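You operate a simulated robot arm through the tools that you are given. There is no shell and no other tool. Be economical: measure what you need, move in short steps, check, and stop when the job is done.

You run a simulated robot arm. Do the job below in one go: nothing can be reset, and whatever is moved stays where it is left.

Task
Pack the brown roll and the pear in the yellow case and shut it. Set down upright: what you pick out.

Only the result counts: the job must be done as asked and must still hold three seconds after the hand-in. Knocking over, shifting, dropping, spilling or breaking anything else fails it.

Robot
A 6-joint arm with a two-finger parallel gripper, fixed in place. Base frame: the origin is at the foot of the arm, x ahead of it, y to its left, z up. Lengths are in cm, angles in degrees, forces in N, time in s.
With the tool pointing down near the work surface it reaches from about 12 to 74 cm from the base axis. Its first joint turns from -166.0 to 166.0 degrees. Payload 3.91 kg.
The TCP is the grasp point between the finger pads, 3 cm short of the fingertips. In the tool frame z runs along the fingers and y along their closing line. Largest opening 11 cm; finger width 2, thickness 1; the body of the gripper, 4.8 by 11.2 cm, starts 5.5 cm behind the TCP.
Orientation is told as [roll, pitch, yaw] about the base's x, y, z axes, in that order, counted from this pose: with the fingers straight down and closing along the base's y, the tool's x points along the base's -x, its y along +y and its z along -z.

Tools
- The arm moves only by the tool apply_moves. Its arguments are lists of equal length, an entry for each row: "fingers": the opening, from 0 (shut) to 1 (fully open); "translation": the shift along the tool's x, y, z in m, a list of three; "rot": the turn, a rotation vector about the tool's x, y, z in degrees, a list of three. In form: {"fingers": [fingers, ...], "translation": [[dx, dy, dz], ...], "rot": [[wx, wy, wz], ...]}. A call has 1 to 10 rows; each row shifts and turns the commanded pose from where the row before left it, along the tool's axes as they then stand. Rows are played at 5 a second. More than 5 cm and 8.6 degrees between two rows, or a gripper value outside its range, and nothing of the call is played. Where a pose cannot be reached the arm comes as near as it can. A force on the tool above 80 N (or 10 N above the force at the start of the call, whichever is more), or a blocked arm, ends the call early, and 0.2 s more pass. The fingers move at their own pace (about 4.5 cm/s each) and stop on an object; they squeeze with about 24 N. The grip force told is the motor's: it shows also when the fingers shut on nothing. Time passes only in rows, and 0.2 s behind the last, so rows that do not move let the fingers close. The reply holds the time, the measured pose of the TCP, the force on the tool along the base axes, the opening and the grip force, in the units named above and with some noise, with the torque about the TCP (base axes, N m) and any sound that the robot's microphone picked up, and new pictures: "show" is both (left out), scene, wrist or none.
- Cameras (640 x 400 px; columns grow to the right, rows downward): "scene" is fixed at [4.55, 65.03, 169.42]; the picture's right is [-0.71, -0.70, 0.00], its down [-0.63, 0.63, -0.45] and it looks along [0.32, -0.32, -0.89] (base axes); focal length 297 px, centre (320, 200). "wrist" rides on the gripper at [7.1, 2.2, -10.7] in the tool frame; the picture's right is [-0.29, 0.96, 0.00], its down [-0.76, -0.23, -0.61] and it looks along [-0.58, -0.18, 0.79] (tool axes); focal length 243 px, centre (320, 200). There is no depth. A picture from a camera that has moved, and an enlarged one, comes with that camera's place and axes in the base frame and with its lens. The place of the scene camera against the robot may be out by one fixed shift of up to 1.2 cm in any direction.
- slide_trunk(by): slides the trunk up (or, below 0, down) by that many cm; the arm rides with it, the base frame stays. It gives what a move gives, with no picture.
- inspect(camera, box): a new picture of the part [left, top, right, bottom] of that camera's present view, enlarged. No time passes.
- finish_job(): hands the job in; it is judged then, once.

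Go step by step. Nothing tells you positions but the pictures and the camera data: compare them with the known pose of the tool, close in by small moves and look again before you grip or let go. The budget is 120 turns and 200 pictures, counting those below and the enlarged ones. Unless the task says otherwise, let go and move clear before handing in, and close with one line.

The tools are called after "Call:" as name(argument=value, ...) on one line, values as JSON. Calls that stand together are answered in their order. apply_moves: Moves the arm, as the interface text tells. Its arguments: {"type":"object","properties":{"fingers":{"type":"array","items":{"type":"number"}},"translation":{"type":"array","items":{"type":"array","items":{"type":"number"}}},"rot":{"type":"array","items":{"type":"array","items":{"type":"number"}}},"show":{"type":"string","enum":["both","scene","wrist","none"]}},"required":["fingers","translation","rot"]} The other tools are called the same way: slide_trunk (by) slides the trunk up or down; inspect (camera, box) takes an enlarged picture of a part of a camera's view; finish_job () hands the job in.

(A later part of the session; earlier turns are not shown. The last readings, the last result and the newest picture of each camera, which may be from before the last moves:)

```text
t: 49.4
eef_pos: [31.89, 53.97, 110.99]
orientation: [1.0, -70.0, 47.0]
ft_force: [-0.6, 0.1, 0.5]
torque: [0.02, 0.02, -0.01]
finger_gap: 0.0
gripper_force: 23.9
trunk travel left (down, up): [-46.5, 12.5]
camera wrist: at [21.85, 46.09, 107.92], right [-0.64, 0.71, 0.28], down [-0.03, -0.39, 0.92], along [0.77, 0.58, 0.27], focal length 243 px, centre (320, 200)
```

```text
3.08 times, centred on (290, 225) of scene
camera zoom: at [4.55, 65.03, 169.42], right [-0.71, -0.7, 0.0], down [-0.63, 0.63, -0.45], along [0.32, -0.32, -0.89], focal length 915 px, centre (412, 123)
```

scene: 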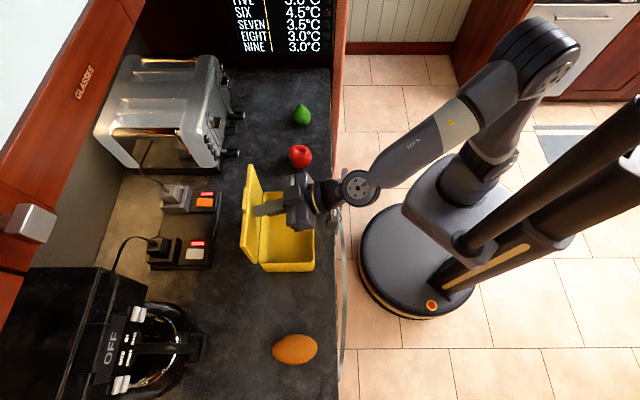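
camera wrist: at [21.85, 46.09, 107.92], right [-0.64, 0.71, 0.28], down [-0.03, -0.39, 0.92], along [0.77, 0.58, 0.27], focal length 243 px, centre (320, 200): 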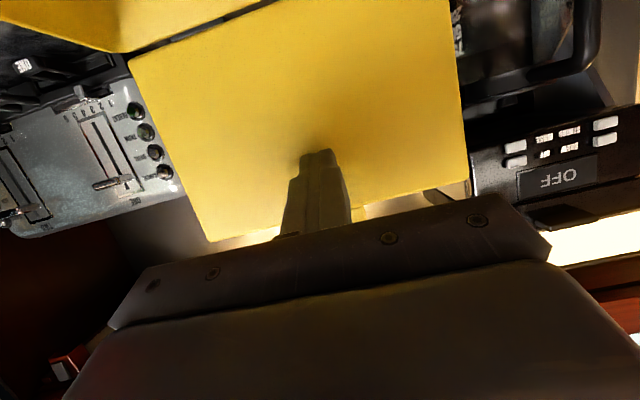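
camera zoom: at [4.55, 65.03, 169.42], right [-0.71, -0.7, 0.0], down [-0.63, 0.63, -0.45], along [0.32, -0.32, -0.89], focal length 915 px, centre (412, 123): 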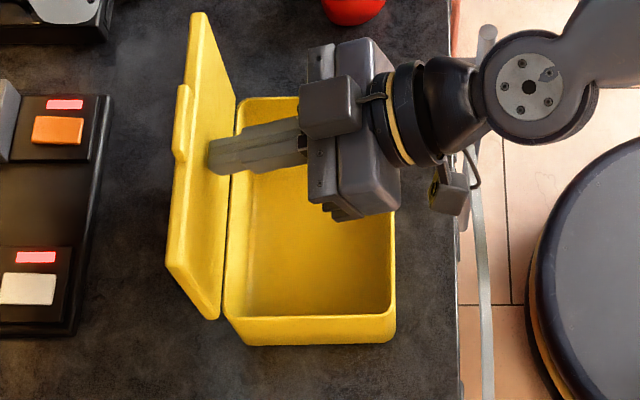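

The lid now looks past vertical. I'll wait a moment and retract slightly to see if it stays.

Call:
apply_moves(fingers=[0, 0, 0, 0, 0, 0], translation=[[-0.0034, 0, 0.0094], [0, 0, 0], [0, 0, -0.01], [0, 0, -0.02], [0, 0, -0.02], [0, 0, 0]], rot=[[0, 0, 0], [0, 0, 0], [0, 0, 0], [0, 0, 0], [0, 0, 0], [0, 0, 0]], show="wrist")

Call:
inspect(camera="scene", box=[220, 160, 360, 290])

```text
t: 50.8
eef_pos: [29.3, 51.19, 112.68]
orientation: [0.7, -70.0, 47.2]
ft_force: [0.5, -0.6, -0.2]
torque: [0.02, -0.03, -0.04]
finger_gap: 0.01
gripper_force: 23.8
trunk travel left (down, up): [-46.5, 12.5]
camera wrist: at [19.29, 43.29, 109.68], right [-0.64, 0.71, 0.28], down [-0.04, -0.39, 0.92], along [0.77, 0.58, 0.27], focal length 243 px, centre (320, 200)
```

wrist: 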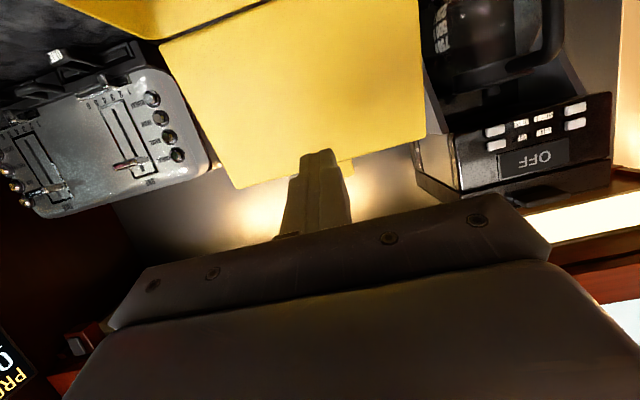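

```text
3.08 times, centred on (290, 225) of scene
camera zoom: at [4.55, 65.03, 169.42], right [-0.71, -0.7, 0.0], down [-0.63, 0.63, -0.45], along [0.32, -0.32, -0.89], focal length 915 px, centre (412, 123)
```

zoom: 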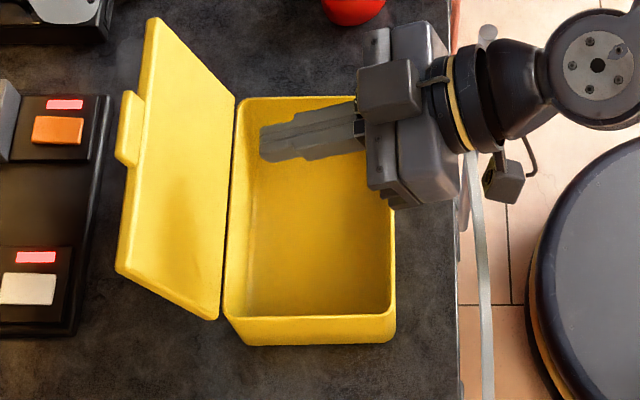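

The lid has stopped past vertical and stays open. Now I'll retract, point the tool down and go to look at the roll.

Call:
apply_moves(fingers=[0, 0, 0, 0], translation=[[0.0137, 0, -0.0376], [0.0137, 0, -0.0376], [-0.0375, 0, -0.0135], [-0.0375, 0, -0.0135]], rot=[[0, 0, 0], [0, 0, 0], [0, 0, 0], [0, 0, 0]], show="none")

Call:
apply_moves(fingers=[1, 1, 1, 1, 1, 1, 1, 1, 1], translation=[[0, 0, 0], [0, 0, 0], [0, 0, 0], [0, 0, 0], [0, 0, 0], [0, 0, 0], [0, 0, 0], [0, 0, 0], [0, 0, 0]], rot=[[0, 7.8, 0], [0, 7.8, 0], [0, 7.8, 0], [0, 7.8, 0], [0, 7.8, 0], [0, 7.8, 0], [0, 7.8, 0], [0, 7.8, 0], [0, 7.6, 0]])

```text
t: 51.8
eef_pos: [24.09, 45.22, 120.67]
orientation: [0.8, -70.0, 47.3]
ft_force: [-0.5, 1.0, 0.4]
torque: [-0.01, -0.02, 0.01]
finger_gap: 0.01
gripper_force: 24.1
trunk travel left (down, up): [-46.5, 12.5]
```

```text
t: 53.8
eef_pos: [23.99, 45.26, 120.68]
orientation: [0.3, 0.1, 47.9]
ft_force: [0.0, -0.1, -0.9]
torque: [0.02, 0.04, -0.01]
finger_gap: 11.0
gripper_force: 0.0
trunk travel left (down, up): [-46.5, 12.5]
camera wrist: at [17.69, 41.32, 131.36], right [-0.51, 0.86, 0.0], down [0.68, 0.41, 0.61], along [0.52, 0.31, -0.8], focal length 243 px, centre (320, 200)
```

scene: 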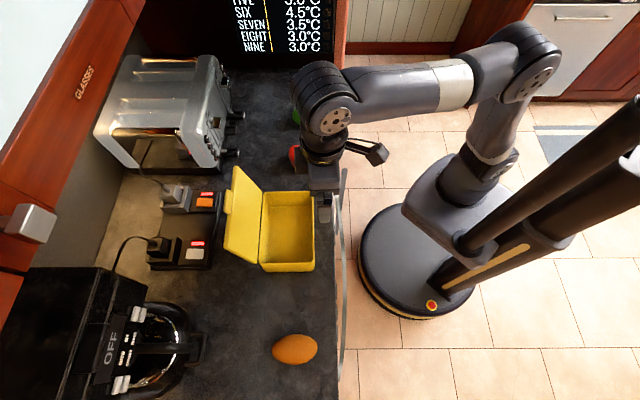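
wrist: 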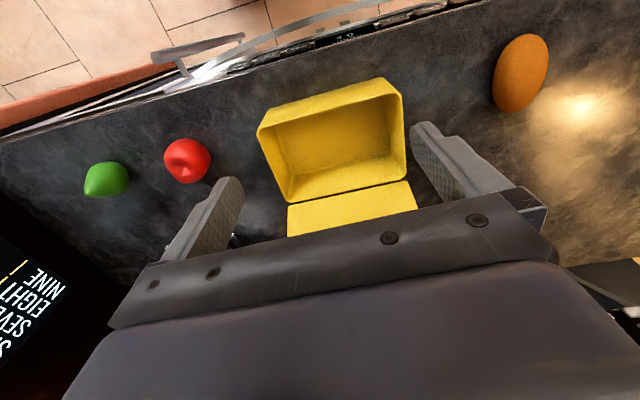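

Call:
apply_moves(fingers=[1, 1, 1, 1, 1, 1], translation=[[0, 0.042, 0], [0, 0.042, 0], [0, 0.042, 0], [-0.015, 0.042, 0.01], [-0.015, 0.042, 0.015], [-0.023, 0.04, 0.015]], rot=[[0, 0, 0], [0, 0, 0], [0, 0, 0], [0, 0, 0], [0, 0, 0], [0, 0, 0]])

Call:
inspect(camera="scene", box=[230, 300, 350, 380])

```text
t: 55.2
eef_pos: [9.95, 62.64, 114.05]
orientation: [0.8, -0.8, 47.9]
ft_force: [-1.0, 0.4, -1.5]
torque: [-0.06, -0.03, 0.0]
finger_gap: 10.98
gripper_force: 0.1
out of reach, approached as far as the arm can: row 4, 5, 6
trunk travel left (down, up): [-46.5, 12.5]
camera wrist: at [3.55, 58.5, 124.79], right [-0.52, 0.86, 0.02], down [0.68, 0.4, 0.61], along [0.52, 0.33, -0.79], focal length 243 px, centre (320, 200)
```

scene: 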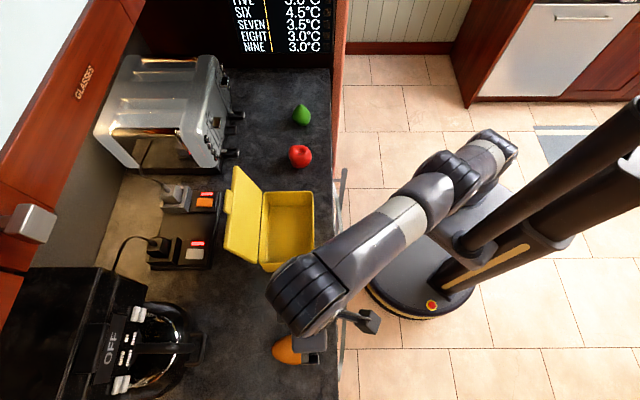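
wrist: 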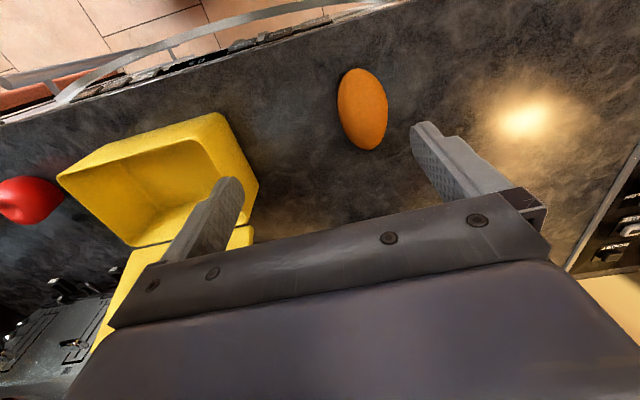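

```text
5.00 times, centred on (290, 340) of scene
camera zoom: at [4.55, 65.03, 169.42], right [-0.71, -0.7, 0.0], down [-0.63, 0.63, -0.45], along [0.32, -0.32, -0.89], focal length 1487 px, centre (470, -500)
```

zoom: 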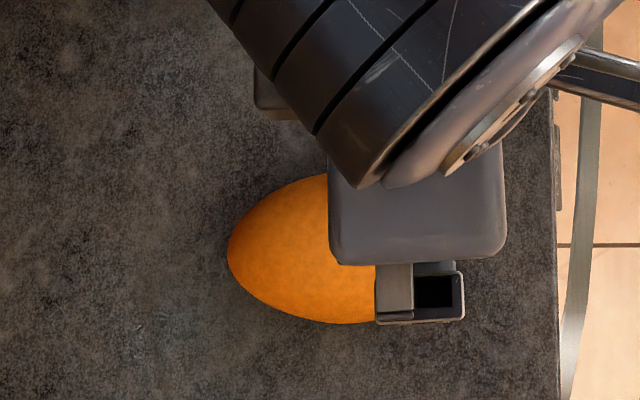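

The arm reaches better with the trunk higher. The roll is centred near (9.0,68.5), with its long axis about 51°. I'll raise the trunk 8 cm, move over the roll and look again.

Call:
slide_trunk(by=8)

Call:
apply_moves(fingers=[1, 1, 1, 1, 1], translation=[[0, 0, 0.03], [0, 0, 0.04], [0, 0.022, 0.04], [-0.018, 0.022, 0.035], [-0.018, 0, 0.035]], rot=[[0.8, 0.8, 0], [0, 0, 0], [0, 0, 0], [0, 0, 0], [0, 0, -3]])

Call:
inspect(camera="scene", box=[230, 300, 350, 380])

```text
t: 56.3
eef_pos: [9.87, 62.28, 122.32]
orientation: [0.8, -0.9, 47.9]
ft_force: [0.2, 0.0, 0.0]
torque: [0.01, -0.03, 0.01]
finger_gap: 10.99
gripper_force: 0.0
trunk travel left (down, up): [-54.5, 4.5]
```

```text
t: 57.5
eef_pos: [9.14, 67.95, 104.36]
orientation: [0.1, -0.1, 50.9]
ft_force: [0.0, 0.9, 0.2]
torque: [0.0, 0.02, 0.0]
finger_gap: 11.0
gripper_force: 0.1
trunk travel left (down, up): [-54.5, 4.5]
camera wrist: at [3.02, 63.78, 115.14], right [-0.56, 0.83, 0.0], down [0.66, 0.44, 0.61], along [0.5, 0.34, -0.79], focal length 243 px, centre (320, 200)
```

scene: 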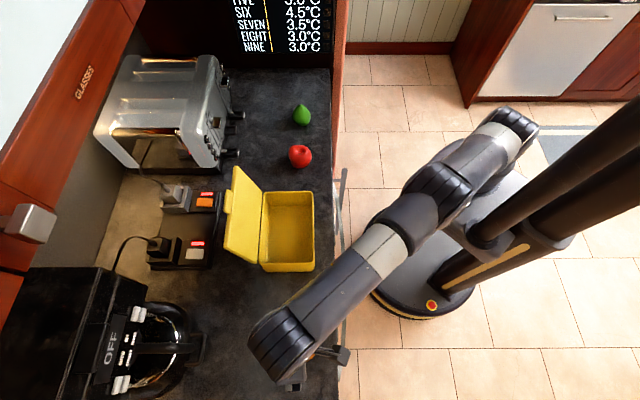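
wrist: 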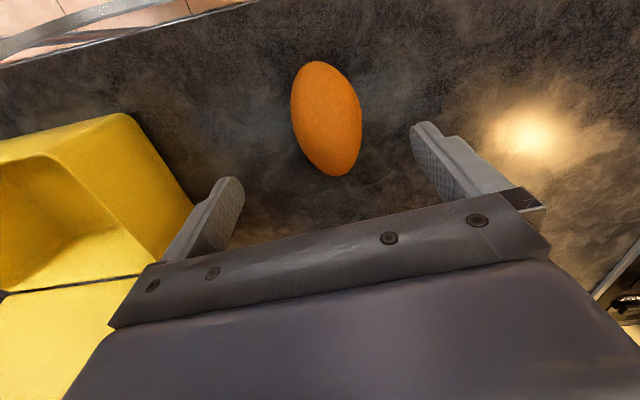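

```text
5.00 times, centred on (290, 340) of scene
camera zoom: at [4.55, 65.03, 169.42], right [-0.71, -0.7, 0.0], down [-0.63, 0.63, -0.45], along [0.32, -0.32, -0.89], focal length 1487 px, centre (470, -500)
```

zoom: 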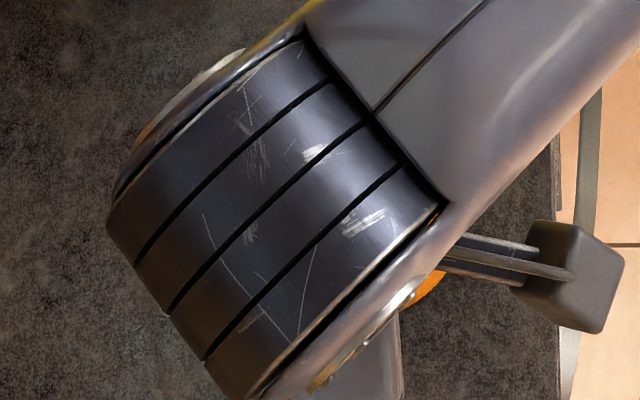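

Call:
apply_moves(fingers=[1, 1, 1], translation=[[-0.0015, 0.0065, 0.03], [0, 0, 0.03], [0, 0, 0.02]], rot=[[0, 0, 0], [0, 0, 0], [0, 0, 0]], show="wrist")

```text
t: 58.3
eef_pos: [8.64, 68.5, 96.28]
orientation: [0.2, -0.2, 50.8]
ft_force: [-0.6, -0.5, -0.4]
torque: [-0.01, 0.02, 0.02]
finger_gap: 11.0
gripper_force: 0.0
trunk travel left (down, up): [-54.5, 4.5]
camera wrist: at [2.55, 64.26, 107.08], right [-0.56, 0.83, 0.0], down [0.66, 0.44, 0.61], along [0.5, 0.34, -0.79], focal length 243 px, centre (320, 200)
```

wrist: 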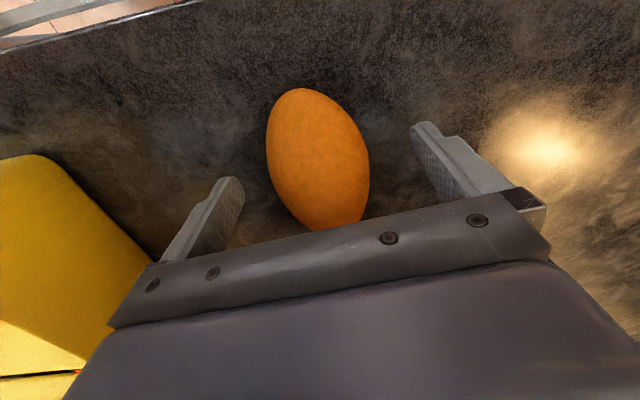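

Call:
apply_moves(fingers=[1, 0.3, 0.3, 0.3, 0.3, 0.3, 0.3], translation=[[0, 0, 0.005], [0, 0, 0], [0, 0, 0], [0, 0, 0], [0, 0, 0], [0, 0, 0], [0, 0, 0]], rot=[[0, 0, 0], [0, 0, 0], [0, 0, 0], [0, 0, 0], [0, 0, 0], [0, 0, 0], [0, 0, 0]], show="wrist")

```text
t: 59.9
eef_pos: [8.66, 68.58, 95.86]
orientation: [0.2, -0.1, 50.9]
ft_force: [0.0, 0.5, 0.2]
torque: [0.02, -0.02, 0.02]
finger_gap: 6.04
gripper_force: 23.5
trunk travel left (down, up): [-54.5, 4.5]
camera wrist: at [2.54, 64.28, 106.62], right [-0.56, 0.83, 0.0], down [0.66, 0.44, 0.61], along [0.5, 0.34, -0.79], focal length 243 px, centre (320, 200)
```

wrist: 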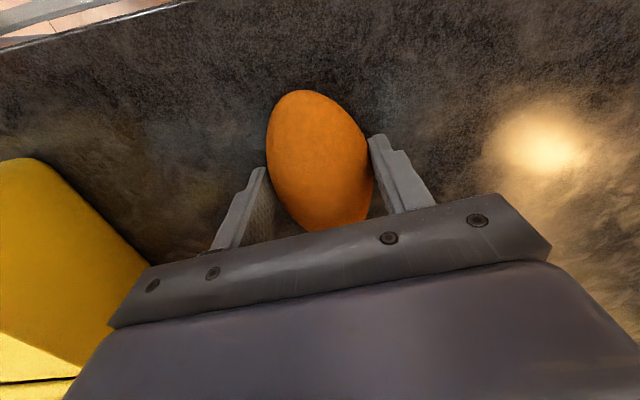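

The roll is held (6.0 cm wide). Lifting it and carrying it over the case.

Call:
apply_moves(fingers=[0.3, 0.3, 0.3, 0.3, 0.3, 0.3, 0.3, 0.3, 0.3, 0.3], translation=[[0, 0, -0.02], [0, 0, -0.04], [0, 0, -0.04], [0.005, -0.034, -0.035], [0, -0.04, -0.01], [0, -0.04, 0], [0, -0.04, 0], [0, -0.04, 0], [-0.005, -0.036, 0], [-0.005, -0.012, 0]], rot=[[0, 0, 0], [0, 0, 0], [0, 0, 0], [0, 0, 0], [0, 0, 0], [0, 0, 0], [0, 0, 0], [0, 0, 0], [0, 0, 0], [0, 0, 0]])

```text
t: 62.1
eef_pos: [27.71, 53.17, 110.22]
orientation: [0.0, -0.2, 50.8]
ft_force: [0.4, -0.1, 0.4]
torque: [0.0, 0.03, 0.0]
finger_gap: 6.04
gripper_force: 24.5
out of reach, approached as far as the arm can: row 3
trunk travel left (down, up): [-54.5, 4.5]
camera wrist: at [21.62, 48.96, 121.01], right [-0.56, 0.83, 0.0], down [0.66, 0.44, 0.61], along [0.5, 0.34, -0.79], focal length 243 px, centre (320, 200)
```

scene: 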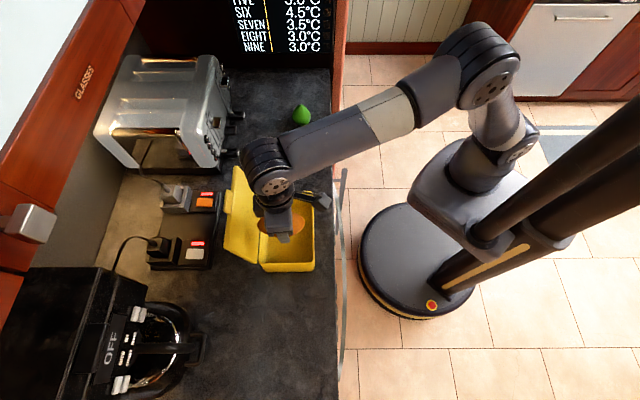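
wrist: 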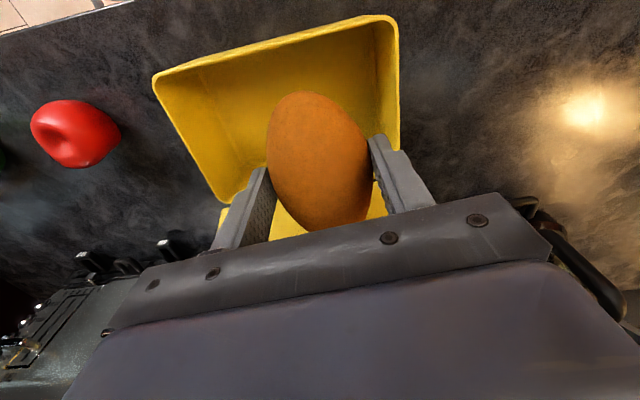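

The case centre is near (30.05,51.7) with its long side along about 137°. I'll turn the roll so its long axis lies along the case's length.

Call:
apply_moves(fingers=[0.3, 0.3, 0.3, 0.3, 0.3, 0.3, 0.3, 0.3, 0.3, 0.3], translation=[[0, 0, 0], [0, 0, 0], [0, 0, 0], [0, 0, 0], [0, 0, 0], [0, 0, 0], [0, 0, 0], [0, 0, 0], [0, 0, 0], [0, 0, 0]], rot=[[0, 0, 8.5], [0, 0, 8.5], [0, 0, 8.5], [0, 0, 8.5], [0, 0, 8.5], [0, 0, 8.5], [0, 0, 8.5], [0, 0, 8.5], [0, 0, 8.5], [0, 0, 8.5]], show="none")

Call:
apply_moves(fingers=[0.3, 0.3], translation=[[0, 0, 0], [0, 0, 0]], rot=[[0, 0, 8.5], [0, 0, 0]])

Call:
inspect(camera="scene", box=[200, 150, 360, 290])

```text
t: 64.3
eef_pos: [27.81, 53.12, 110.34]
orientation: [0.1, 0.2, -34.2]
ft_force: [0.0, 1.0, -1.2]
torque: [-0.01, -0.01, -0.02]
finger_gap: 6.0
gripper_force: 23.8
trunk travel left (down, up): [-54.5, 4.5]
```

```text
t: 64.9
eef_pos: [27.74, 53.26, 110.28]
orientation: [0.1, 0.0, -42.7]
ft_force: [0.4, -0.1, -0.5]
torque: [0.02, 0.04, 0.01]
finger_gap: 6.04
gripper_force: 23.9
trunk travel left (down, up): [-54.5, 4.5]
camera wrist: at [24.02, 59.59, 121.03], right [0.86, 0.51, 0.0], down [0.4, -0.69, 0.61], along [0.31, -0.52, -0.8], focal length 243 px, centre (320, 200)
```

scene: 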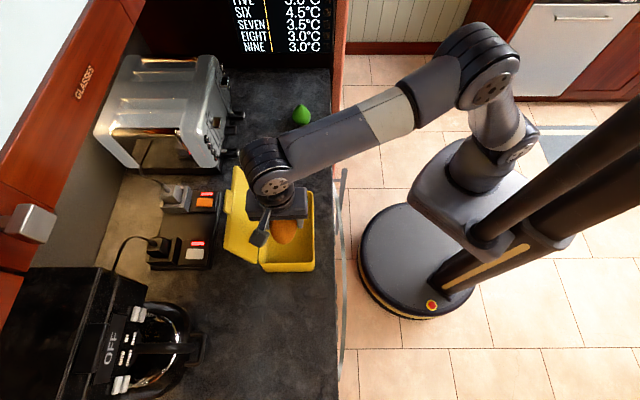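
wrist: 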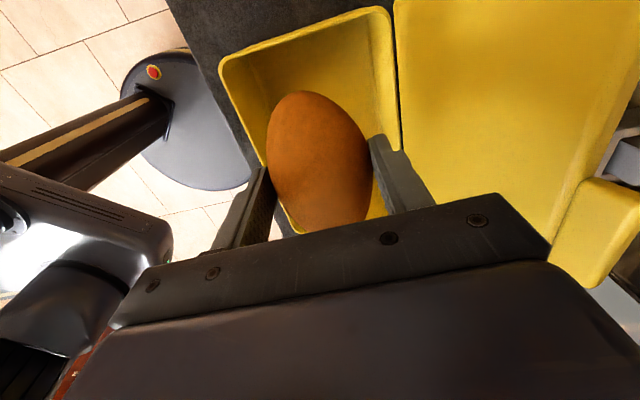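

```text
2.86 times, centred on (280, 220) of scene
camera zoom: at [4.55, 65.03, 169.42], right [-0.71, -0.7, 0.0], down [-0.63, 0.63, -0.45], along [0.32, -0.32, -0.89], focal length 850 px, centre (434, 143)
```

zoom: 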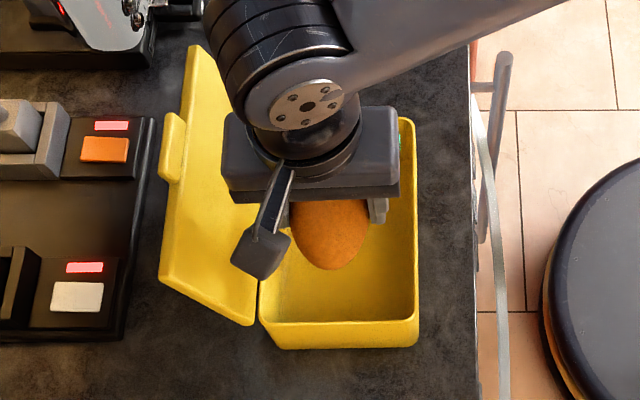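

Call:
apply_moves(fingers=[0.3, 0.3, 0.3], translation=[[0.0035, 0.0043, 0.02], [0, 0, 0.03], [0, 0, 0.022]], rot=[[0, 0, -1], [0, 0, 0], [0, 0, 0]])

Call:
inspect(camera="scene", box=[200, 150, 360, 290])

Call:
inspect(camera="wrist", box=[180, 0, 500, 240])

```text
t: 65.7
eef_pos: [27.87, 53.87, 103.14]
orientation: [0.1, 0.2, -41.7]
ft_force: [0.5, -0.6, 0.3]
torque: [0.0, 0.04, 0.0]
finger_gap: 6.02
gripper_force: 24.1
trunk travel left (down, up): [-54.5, 4.5]
camera wrist: at [23.93, 60.09, 113.84], right [0.85, 0.52, 0.0], down [0.42, -0.68, 0.61], along [0.32, -0.52, -0.8], focal length 243 px, centre (320, 200)
```

scene: 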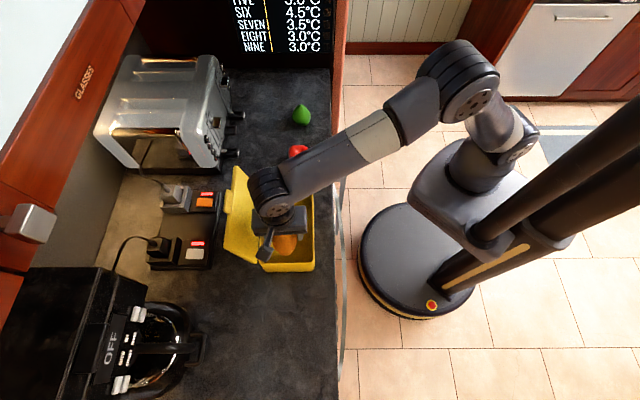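
wrist: 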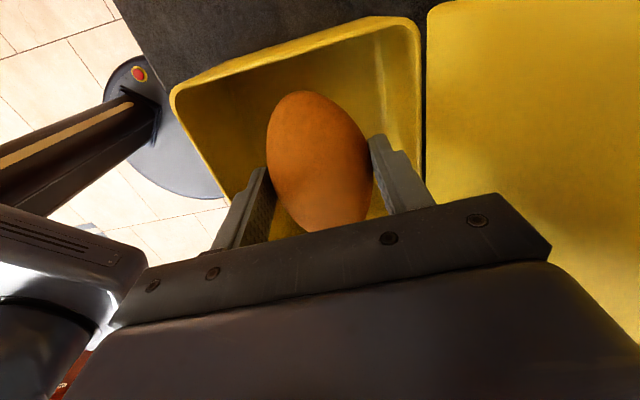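

```text
2.86 times, centred on (280, 220) of scene
camera zoom: at [4.55, 65.03, 169.42], right [-0.71, -0.7, 0.0], down [-0.63, 0.63, -0.45], along [0.32, -0.32, -0.89], focal length 850 px, centre (434, 143)
```

zoom: 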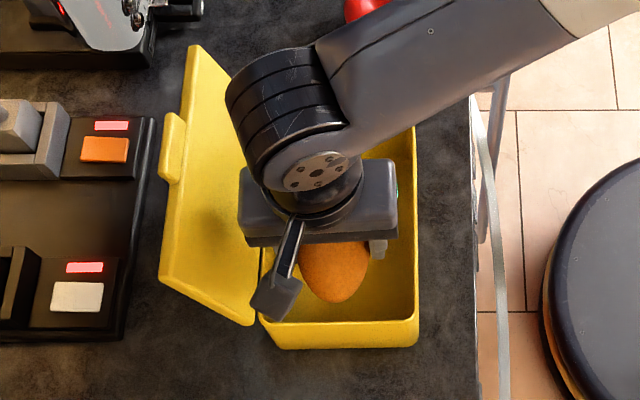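

```text
1.67 times, centred on (340, 120) of wrist
camera zoom: at [23.93, 60.09, 113.84], right [0.85, 0.52, 0.0], down [0.42, -0.68, 0.61], along [0.32, -0.52, -0.8], focal length 404 px, centre (287, 333)
```

zoom: 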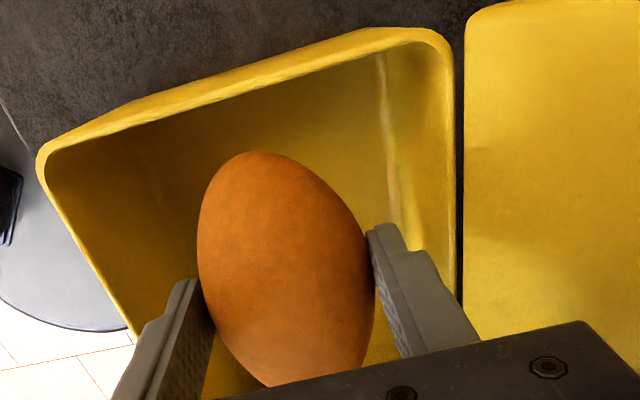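

Call:
apply_moves(fingers=[0.3, 0.3, 0.3], translation=[[-0.002, -0.0015, 0.02], [0, 0, 0.022], [0, 0, 0.016]], rot=[[0, 0, 0], [0, 0, 0], [0, 0, 0]])

Call:
inspect(camera="wrist", box=[180, 0, 500, 240])

```text
t: 66.5
eef_pos: [27.77, 53.59, 97.17]
orientation: [0.2, 0.1, -41.7]
ft_force: [0.6, 0.5, -0.9]
torque: [0.0, 0.01, -0.02]
finger_gap: 6.04
gripper_force: 23.7
trunk travel left (down, up): [-54.5, 4.5]
camera wrist: at [23.95, 59.83, 108.07], right [0.85, 0.52, 0.0], down [0.42, -0.68, 0.61], along [0.32, -0.52, -0.8], focal length 243 px, centre (320, 200)
```

scene: 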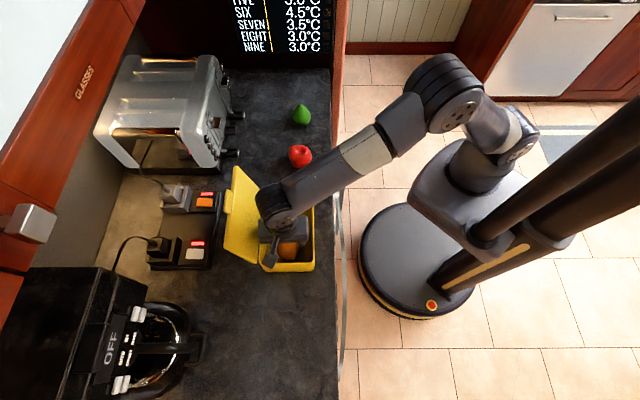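
wrist: 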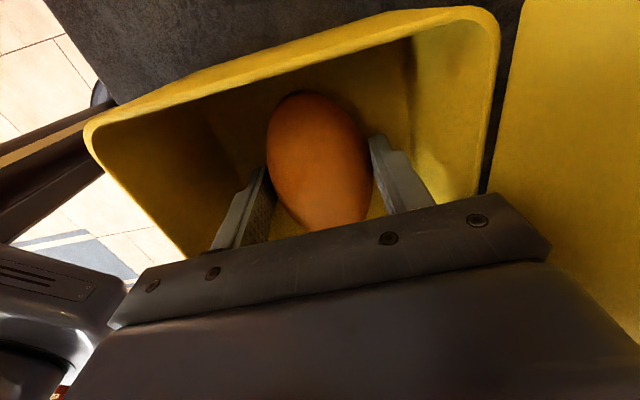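

```text
1.67 times, centred on (340, 120) of wrist
camera zoom: at [23.95, 59.83, 108.07], right [0.85, 0.52, 0.0], down [0.42, -0.68, 0.61], along [0.32, -0.52, -0.8], focal length 404 px, centre (287, 333)
```

zoom: 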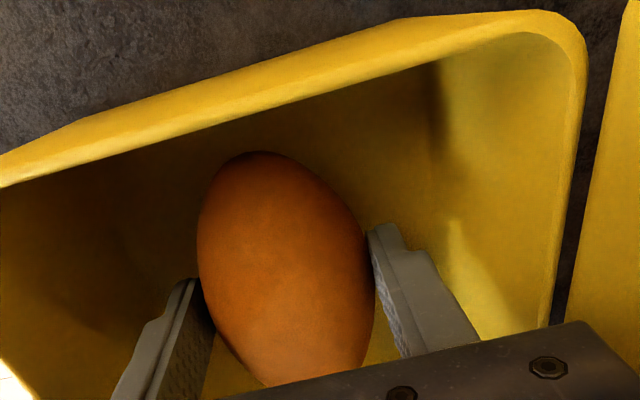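

Call:
apply_moves(fingers=[0.3, 0.3, 0.3], translation=[[0, 0, 0.002], [0, 0, 0.002], [0, 0, 0.002]], rot=[[0, 0, 0], [0, 0, 0], [0, 0, 0]], show="none")

```text
t: 67.3
eef_pos: [27.86, 53.53, 96.67]
orientation: [0.1, 0.1, -41.6]
ft_force: [-1.0, -0.9, -0.6]
torque: [0.01, -0.01, 0.02]
finger_gap: 6.05
gripper_force: 24.0
trunk travel left (down, up): [-54.5, 4.5]
```

Call:
apply_moves(fingers=[0.3, 0.3, 0.3], translation=[[0, 0, 0.0015], [0, 0, 0.0015], [0, 0, 0]], rot=[[0, 0, 0], [0, 0, 0], [0, 0, 0]], show="none")

```text
t: 68.1
eef_pos: [27.88, 53.65, 96.43]
orientation: [0.1, 0.2, -41.6]
ft_force: [0.6, -0.2, -0.6]
torque: [0.0, -0.01, -0.03]
finger_gap: 6.04
gripper_force: 23.8
trunk travel left (down, up): [-54.5, 4.5]
```

No contact yet, so I'll lower slightly more.

Call:
apply_moves(fingers=[0.3, 0.3, 0.3], translation=[[0, 0, 0.0015], [0, 0, 0.0015], [0, 0, 0]], rot=[[0, 0, 0], [0, 0, 0], [0, 0, 0]], show="none")

```text
t: 68.9
eef_pos: [27.83, 53.54, 96.19]
orientation: [0.3, 0.2, -41.6]
ft_force: [0.5, -0.2, 18.2]
torque: [-0.42, -0.32, 0.03]
finger_gap: 6.03
gripper_force: 24.0
trunk travel left (down, up): [-54.5, 4.5]
```

Contact with the floor. I'll ease off, open a little and rise straight up.

Call:
apply_moves(fingers=[0.3, 0.66, 0.66, 0.66, 0.66, 0.66, 0.66], translation=[[0, 0, -0.001], [0, 0, 0], [0, 0, 0], [0, 0, 0], [0, 0, -0.02], [0, 0, -0.04], [0, 0, -0.04]], rot=[[0, 0, 0], [0, 0, 0], [0, 0, 0], [0, 0, 0], [0, 0, 0], [0, 0, 0], [0, 0, 0]])

Call:
inspect(camera="scene", box=[200, 150, 360, 290])

```text
t: 70.5
eef_pos: [27.78, 53.46, 106.15]
orientation: [0.0, 0.1, -41.6]
ft_force: [0.3, 1.1, -0.1]
torque: [0.0, 0.0, 0.01]
finger_gap: 7.25
gripper_force: 0.0
trunk travel left (down, up): [-54.5, 4.5]
camera wrist: at [23.94, 59.71, 116.87], right [0.85, 0.52, 0.0], down [0.42, -0.68, 0.61], along [0.32, -0.52, -0.8], focal length 243 px, centre (320, 200)
```

scene: 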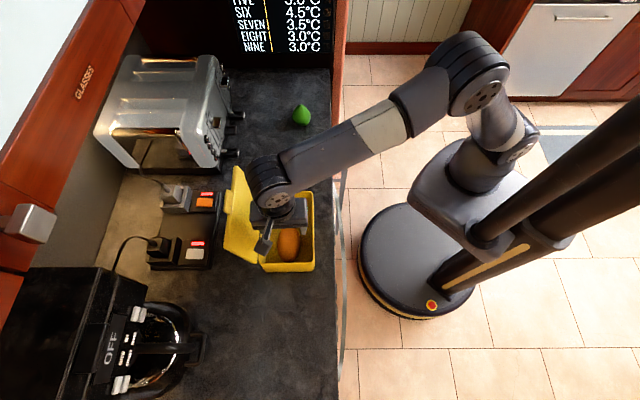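
wrist: 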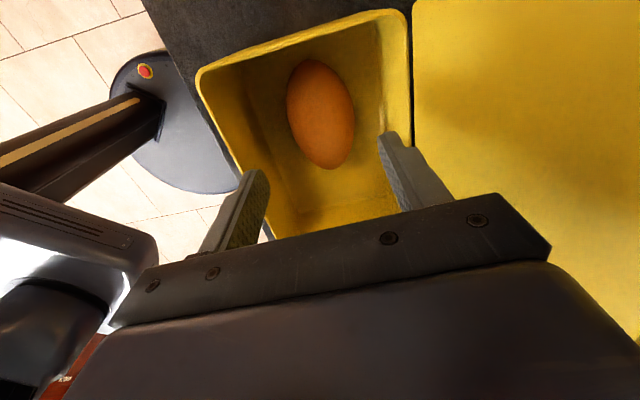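

```text
2.86 times, centred on (280, 220) of scene
camera zoom: at [4.55, 65.03, 169.42], right [-0.71, -0.7, 0.0], down [-0.63, 0.63, -0.45], along [0.32, -0.32, -0.89], focal length 850 px, centre (434, 143)
```

zoom: 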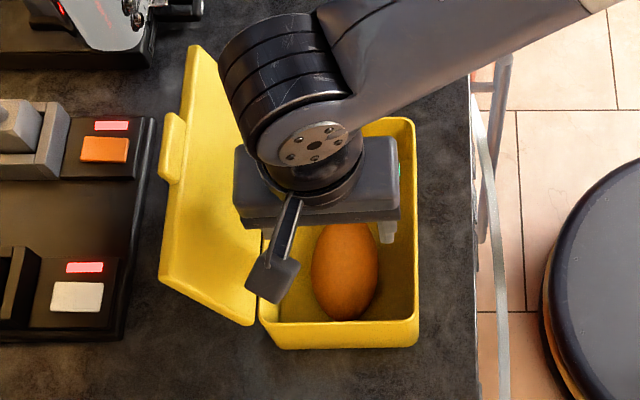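

The roll sits well at one end. Now over to the pear, keeping high above the apple.

Call:
apply_moves(fingers=[0.66, 0.66, 0.66, 0.8, 1, 1, 1, 1, 1, 1], translation=[[0, 0, -0.04], [0, -0.02, -0.04], [-0.045, -0.02, 0], [-0.048, -0.011, 0], [-0.048, 0, 0], [-0.048, 0, 0], [-0.048, 0, 0], [-0.048, 0, 0], [-0.048, 0, 0], [-0.048, 0, 0]], rot=[[0, 0, 0], [0, 0, 0], [0, 0, 0], [0, 0, 0], [0, 0, 0], [0, 0, 0], [0, 0, 0], [0, 0, 0], [0, 0, 0], [0, 0, 0]])

```text
t: 72.7
eef_pos: [52.95, 24.19, 113.95]
orientation: [0.0, 0.1, -41.5]
ft_force: [0.7, -0.5, 0.3]
torque: [0.02, -0.02, 0.0]
finger_gap: 11.01
gripper_force: 0.1
trunk travel left (down, up): [-54.5, 4.5]
camera wrist: at [49.09, 30.46, 124.74], right [0.85, 0.52, 0.0], down [0.42, -0.68, 0.61], along [0.32, -0.52, -0.8], focal length 243 px, centre (320, 200)
```

scene: 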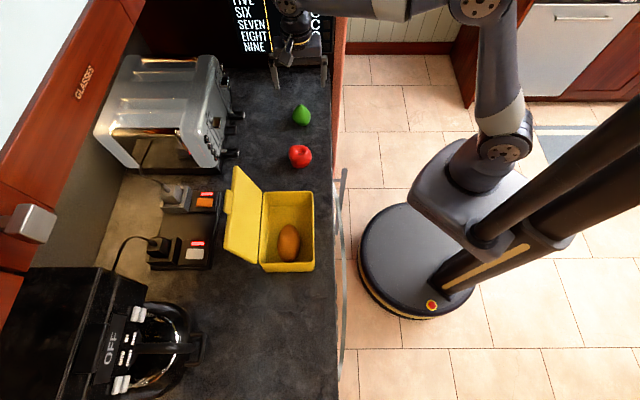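
wrist: 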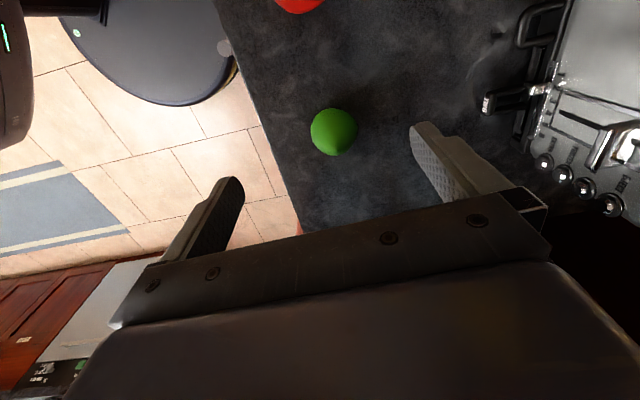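

Call:
apply_moves(fingers=[1, 1, 1], translation=[[-0.03, 0, 0.02], [-0.0166, 0.0025, 0.03], [0, 0, 0.02]], rot=[[0, 0, 0], [0, 0, 0], [0, 0, 0]])

Call:
inspect(camera="wrist", box=[180, 40, 500, 240])

Call:
inspect(camera="scene", box=[250, 60, 350, 180])

```text
t: 73.5
eef_pos: [56.6, 21.42, 106.92]
orientation: [0.1, 0.1, -41.6]
ft_force: [0.4, -0.6, -0.3]
torque: [0.01, 0.04, -0.04]
finger_gap: 11.0
gripper_force: 0.1
trunk travel left (down, up): [-54.5, 4.5]
camera wrist: at [52.76, 27.7, 117.74], right [0.85, 0.52, 0.0], down [0.42, -0.68, 0.61], along [0.32, -0.52, -0.8], focal length 243 px, centre (320, 200)
```

scene: 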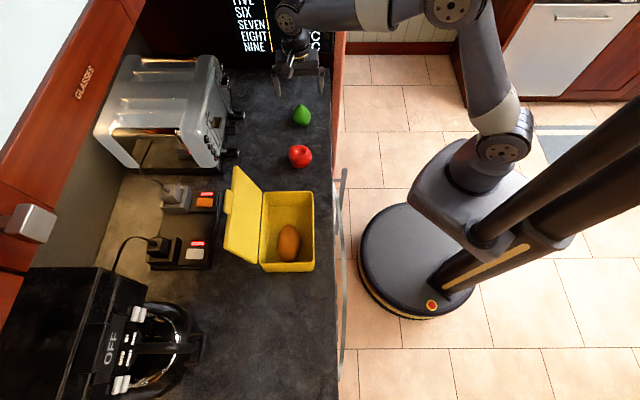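
wrist: 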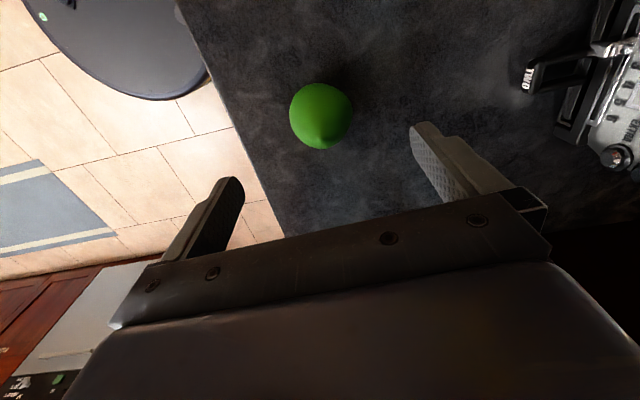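

```text
2.00 times, centred on (340, 140) of wrist
camera zoom: at [52.76, 27.7, 117.74], right [0.85, 0.52, 0.0], down [0.42, -0.68, 0.61], along [0.32, -0.52, -0.8], focal length 485 px, centre (280, 320)
```

zoom: 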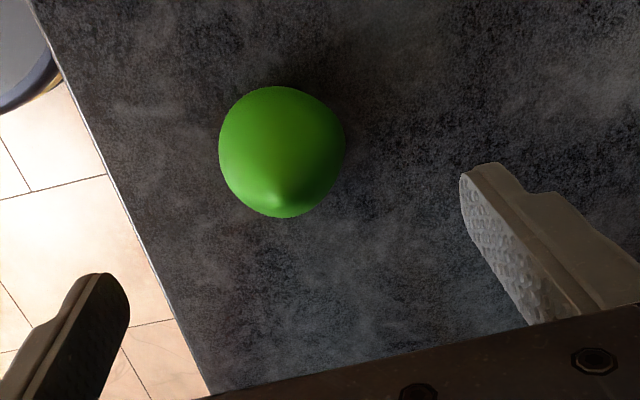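

```text
3.33 times, centred on (300, 120) of scene
camera zoom: at [4.55, 65.03, 169.42], right [-0.71, -0.7, 0.0], down [-0.63, 0.63, -0.45], along [0.32, -0.32, -0.89], focal length 991 px, centre (387, 467)
```

zoom: 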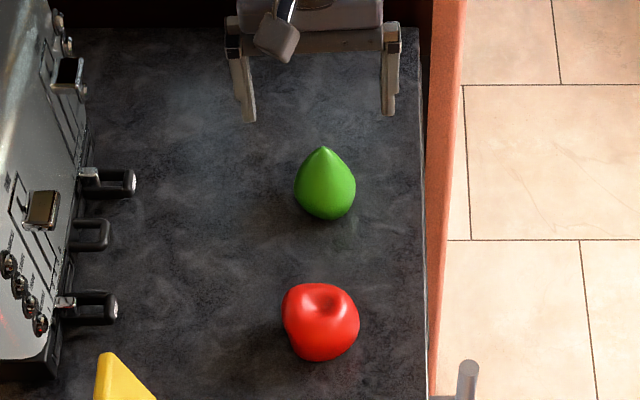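

The pear is centred under the gripper (56.7,21.4), about 5.9 cm wide, with its top near z=100.4. Descending.

Call:
apply_moves(fingers=[1, 1, 1, 1], translation=[[-0.0005, 0.0008, 0.03], [0, 0, 0.03], [0, 0, 0.03], [0, 0, 0.02]], rot=[[0, 0, 0], [0, 0, 0], [0, 0, 0], [0, 0, 0]])

Call:
inspect(camera="scene", box=[250, 60, 350, 180])

```text
t: 74.5
eef_pos: [56.89, 21.53, 96.09]
orientation: [-0.1, 0.2, -41.6]
ft_force: [0.5, 0.3, 0.6]
torque: [0.02, 0.01, 0.0]
finger_gap: 11.01
gripper_force: 0.1
trunk travel left (down, up): [-54.5, 4.5]
camera wrist: at [52.91, 27.82, 106.8], right [0.85, 0.52, 0.0], down [0.42, -0.68, 0.61], along [0.32, -0.52, -0.8], focal length 243 px, centre (320, 200)
```

scene: 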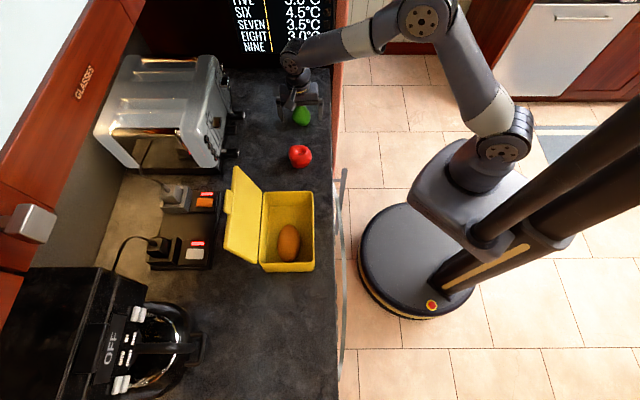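
wrist: 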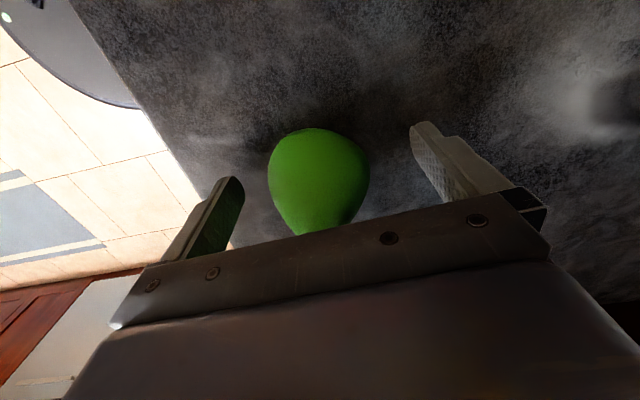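

```text
3.33 times, centred on (300, 120) of scene
camera zoom: at [4.55, 65.03, 169.42], right [-0.71, -0.7, 0.0], down [-0.63, 0.63, -0.45], along [0.32, -0.32, -0.89], focal length 991 px, centre (387, 467)
```

zoom: 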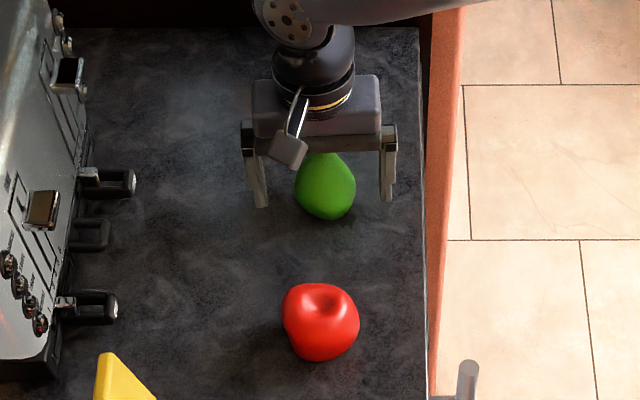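

Call:
apply_moves(fingers=[1, 0.3, 0.3, 0.3, 0.3, 0.3, 0.3], translation=[[0.002, 0.0008, 0.001], [0, 0, 0], [0, 0, 0], [0, 0, 0], [0, 0, 0], [0, 0, 0], [0, 0, 0]], rot=[[0, 0, 0], [0, 0, 0], [0, 0, 0], [0, 0, 0], [0, 0, 0], [0, 0, 0], [0, 0, 0]])

Call:
inspect(camera="scene", box=[250, 60, 350, 180])

```text
t: 76.1
eef_pos: [56.62, 21.81, 96.05]
orientation: [0.1, 0.2, -41.6]
ft_force: [0.2, -0.8, -0.2]
torque: [0.0, 0.0, 0.03]
finger_gap: 6.01
gripper_force: 24.4
trunk travel left (down, up): [-54.5, 4.5]
camera wrist: at [52.78, 28.04, 106.76], right [0.85, 0.52, 0.0], down [0.42, -0.68, 0.61], along [0.32, -0.52, -0.8], focal length 243 px, centre (320, 200)
```

scene: 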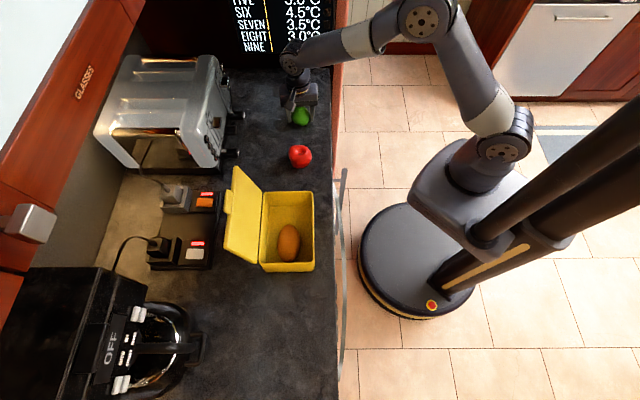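
wrist: 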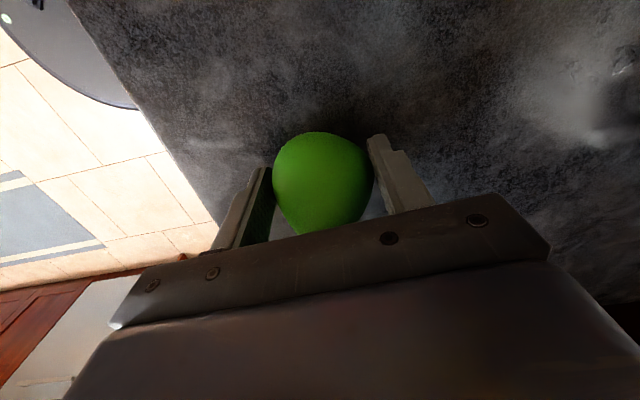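

```text
3.33 times, centred on (300, 120) of scene
camera zoom: at [4.55, 65.03, 169.42], right [-0.71, -0.7, 0.0], down [-0.63, 0.63, -0.45], along [0.32, -0.32, -0.89], focal length 991 px, centre (387, 467)
```

zoom: 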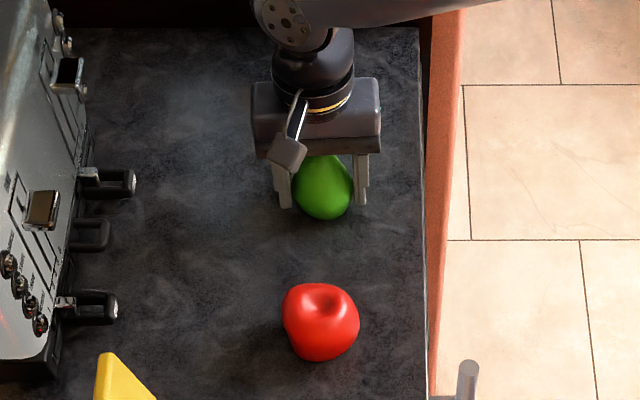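

The pear is held. I'll zoom on the open case to measure the free space before moving.

Call:
inspect(camera="scene", box=[210, 160, 330, 280])

Call:
apply_moves(fingers=[0.3, 0.3, 0.3, 0.3, 0.3], translation=[[0, 0, -0.02], [0, 0, -0.035], [0, 0, -0.035], [0, 0, -0.035], [0, 0, -0.035]], rot=[[0, 0, 0], [0, 0, 0], [0, 0, 0], [0, 0, 0], [0, 0, 0]])

Call:
inspect(camera="scene", box=[250, 30, 350, 150])

```text
3.33 times, centred on (270, 220) of scene
camera zoom: at [4.55, 65.03, 169.42], right [-0.71, -0.7, 0.0], down [-0.63, 0.63, -0.45], along [0.32, -0.32, -0.89], focal length 991 px, centre (487, 133)
```

zoom: 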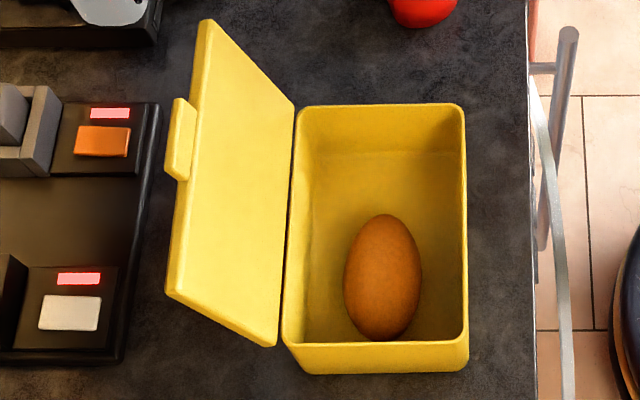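

```text
t: 77.3
eef_pos: [56.55, 21.75, 111.99]
orientation: [0.0, 0.2, -41.6]
ft_force: [-0.4, -0.6, -1.8]
torque: [-0.02, 0.02, -0.01]
finger_gap: 6.04
gripper_force: 24.0
trunk travel left (down, up): [-54.5, 4.5]
camera wrist: at [52.63, 27.99, 122.71], right [0.85, 0.52, 0.0], down [0.42, -0.68, 0.61], along [0.32, -0.52, -0.8], focal length 243 px, centre (320, 200)
```

scene: 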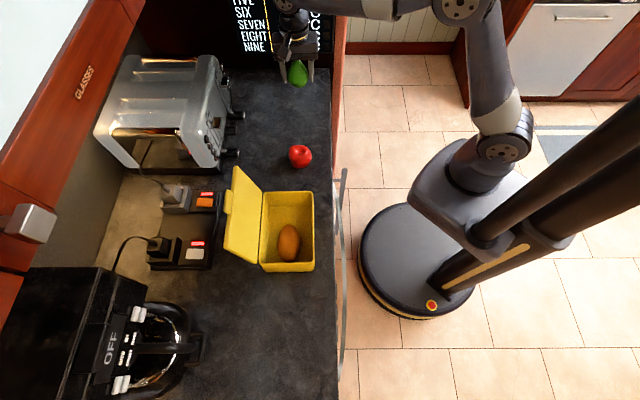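
wrist: 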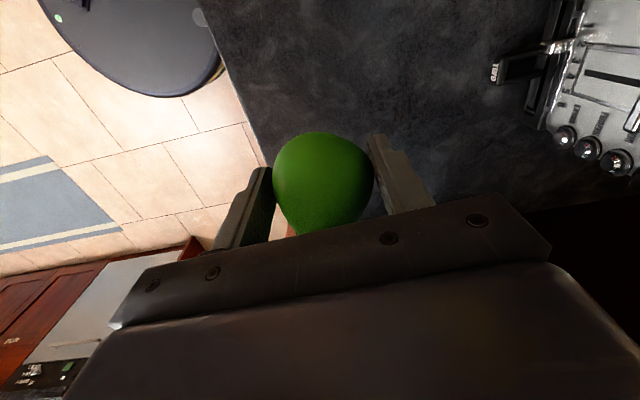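

```text
3.33 times, centred on (300, 90) of scene
camera zoom: at [4.55, 65.03, 169.42], right [-0.71, -0.7, 0.0], down [-0.63, 0.63, -0.45], along [0.32, -0.32, -0.89], focal length 991 px, centre (387, 567)
```

zoom: 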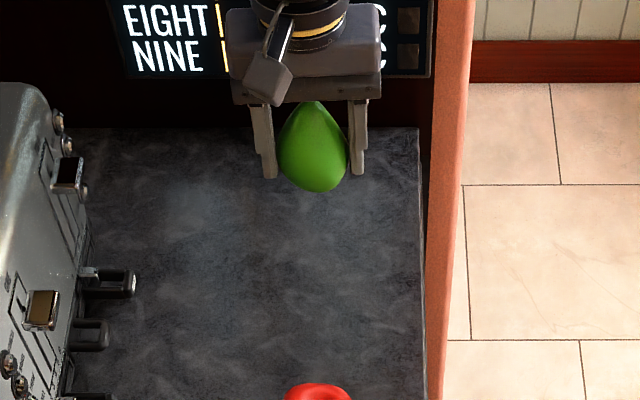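

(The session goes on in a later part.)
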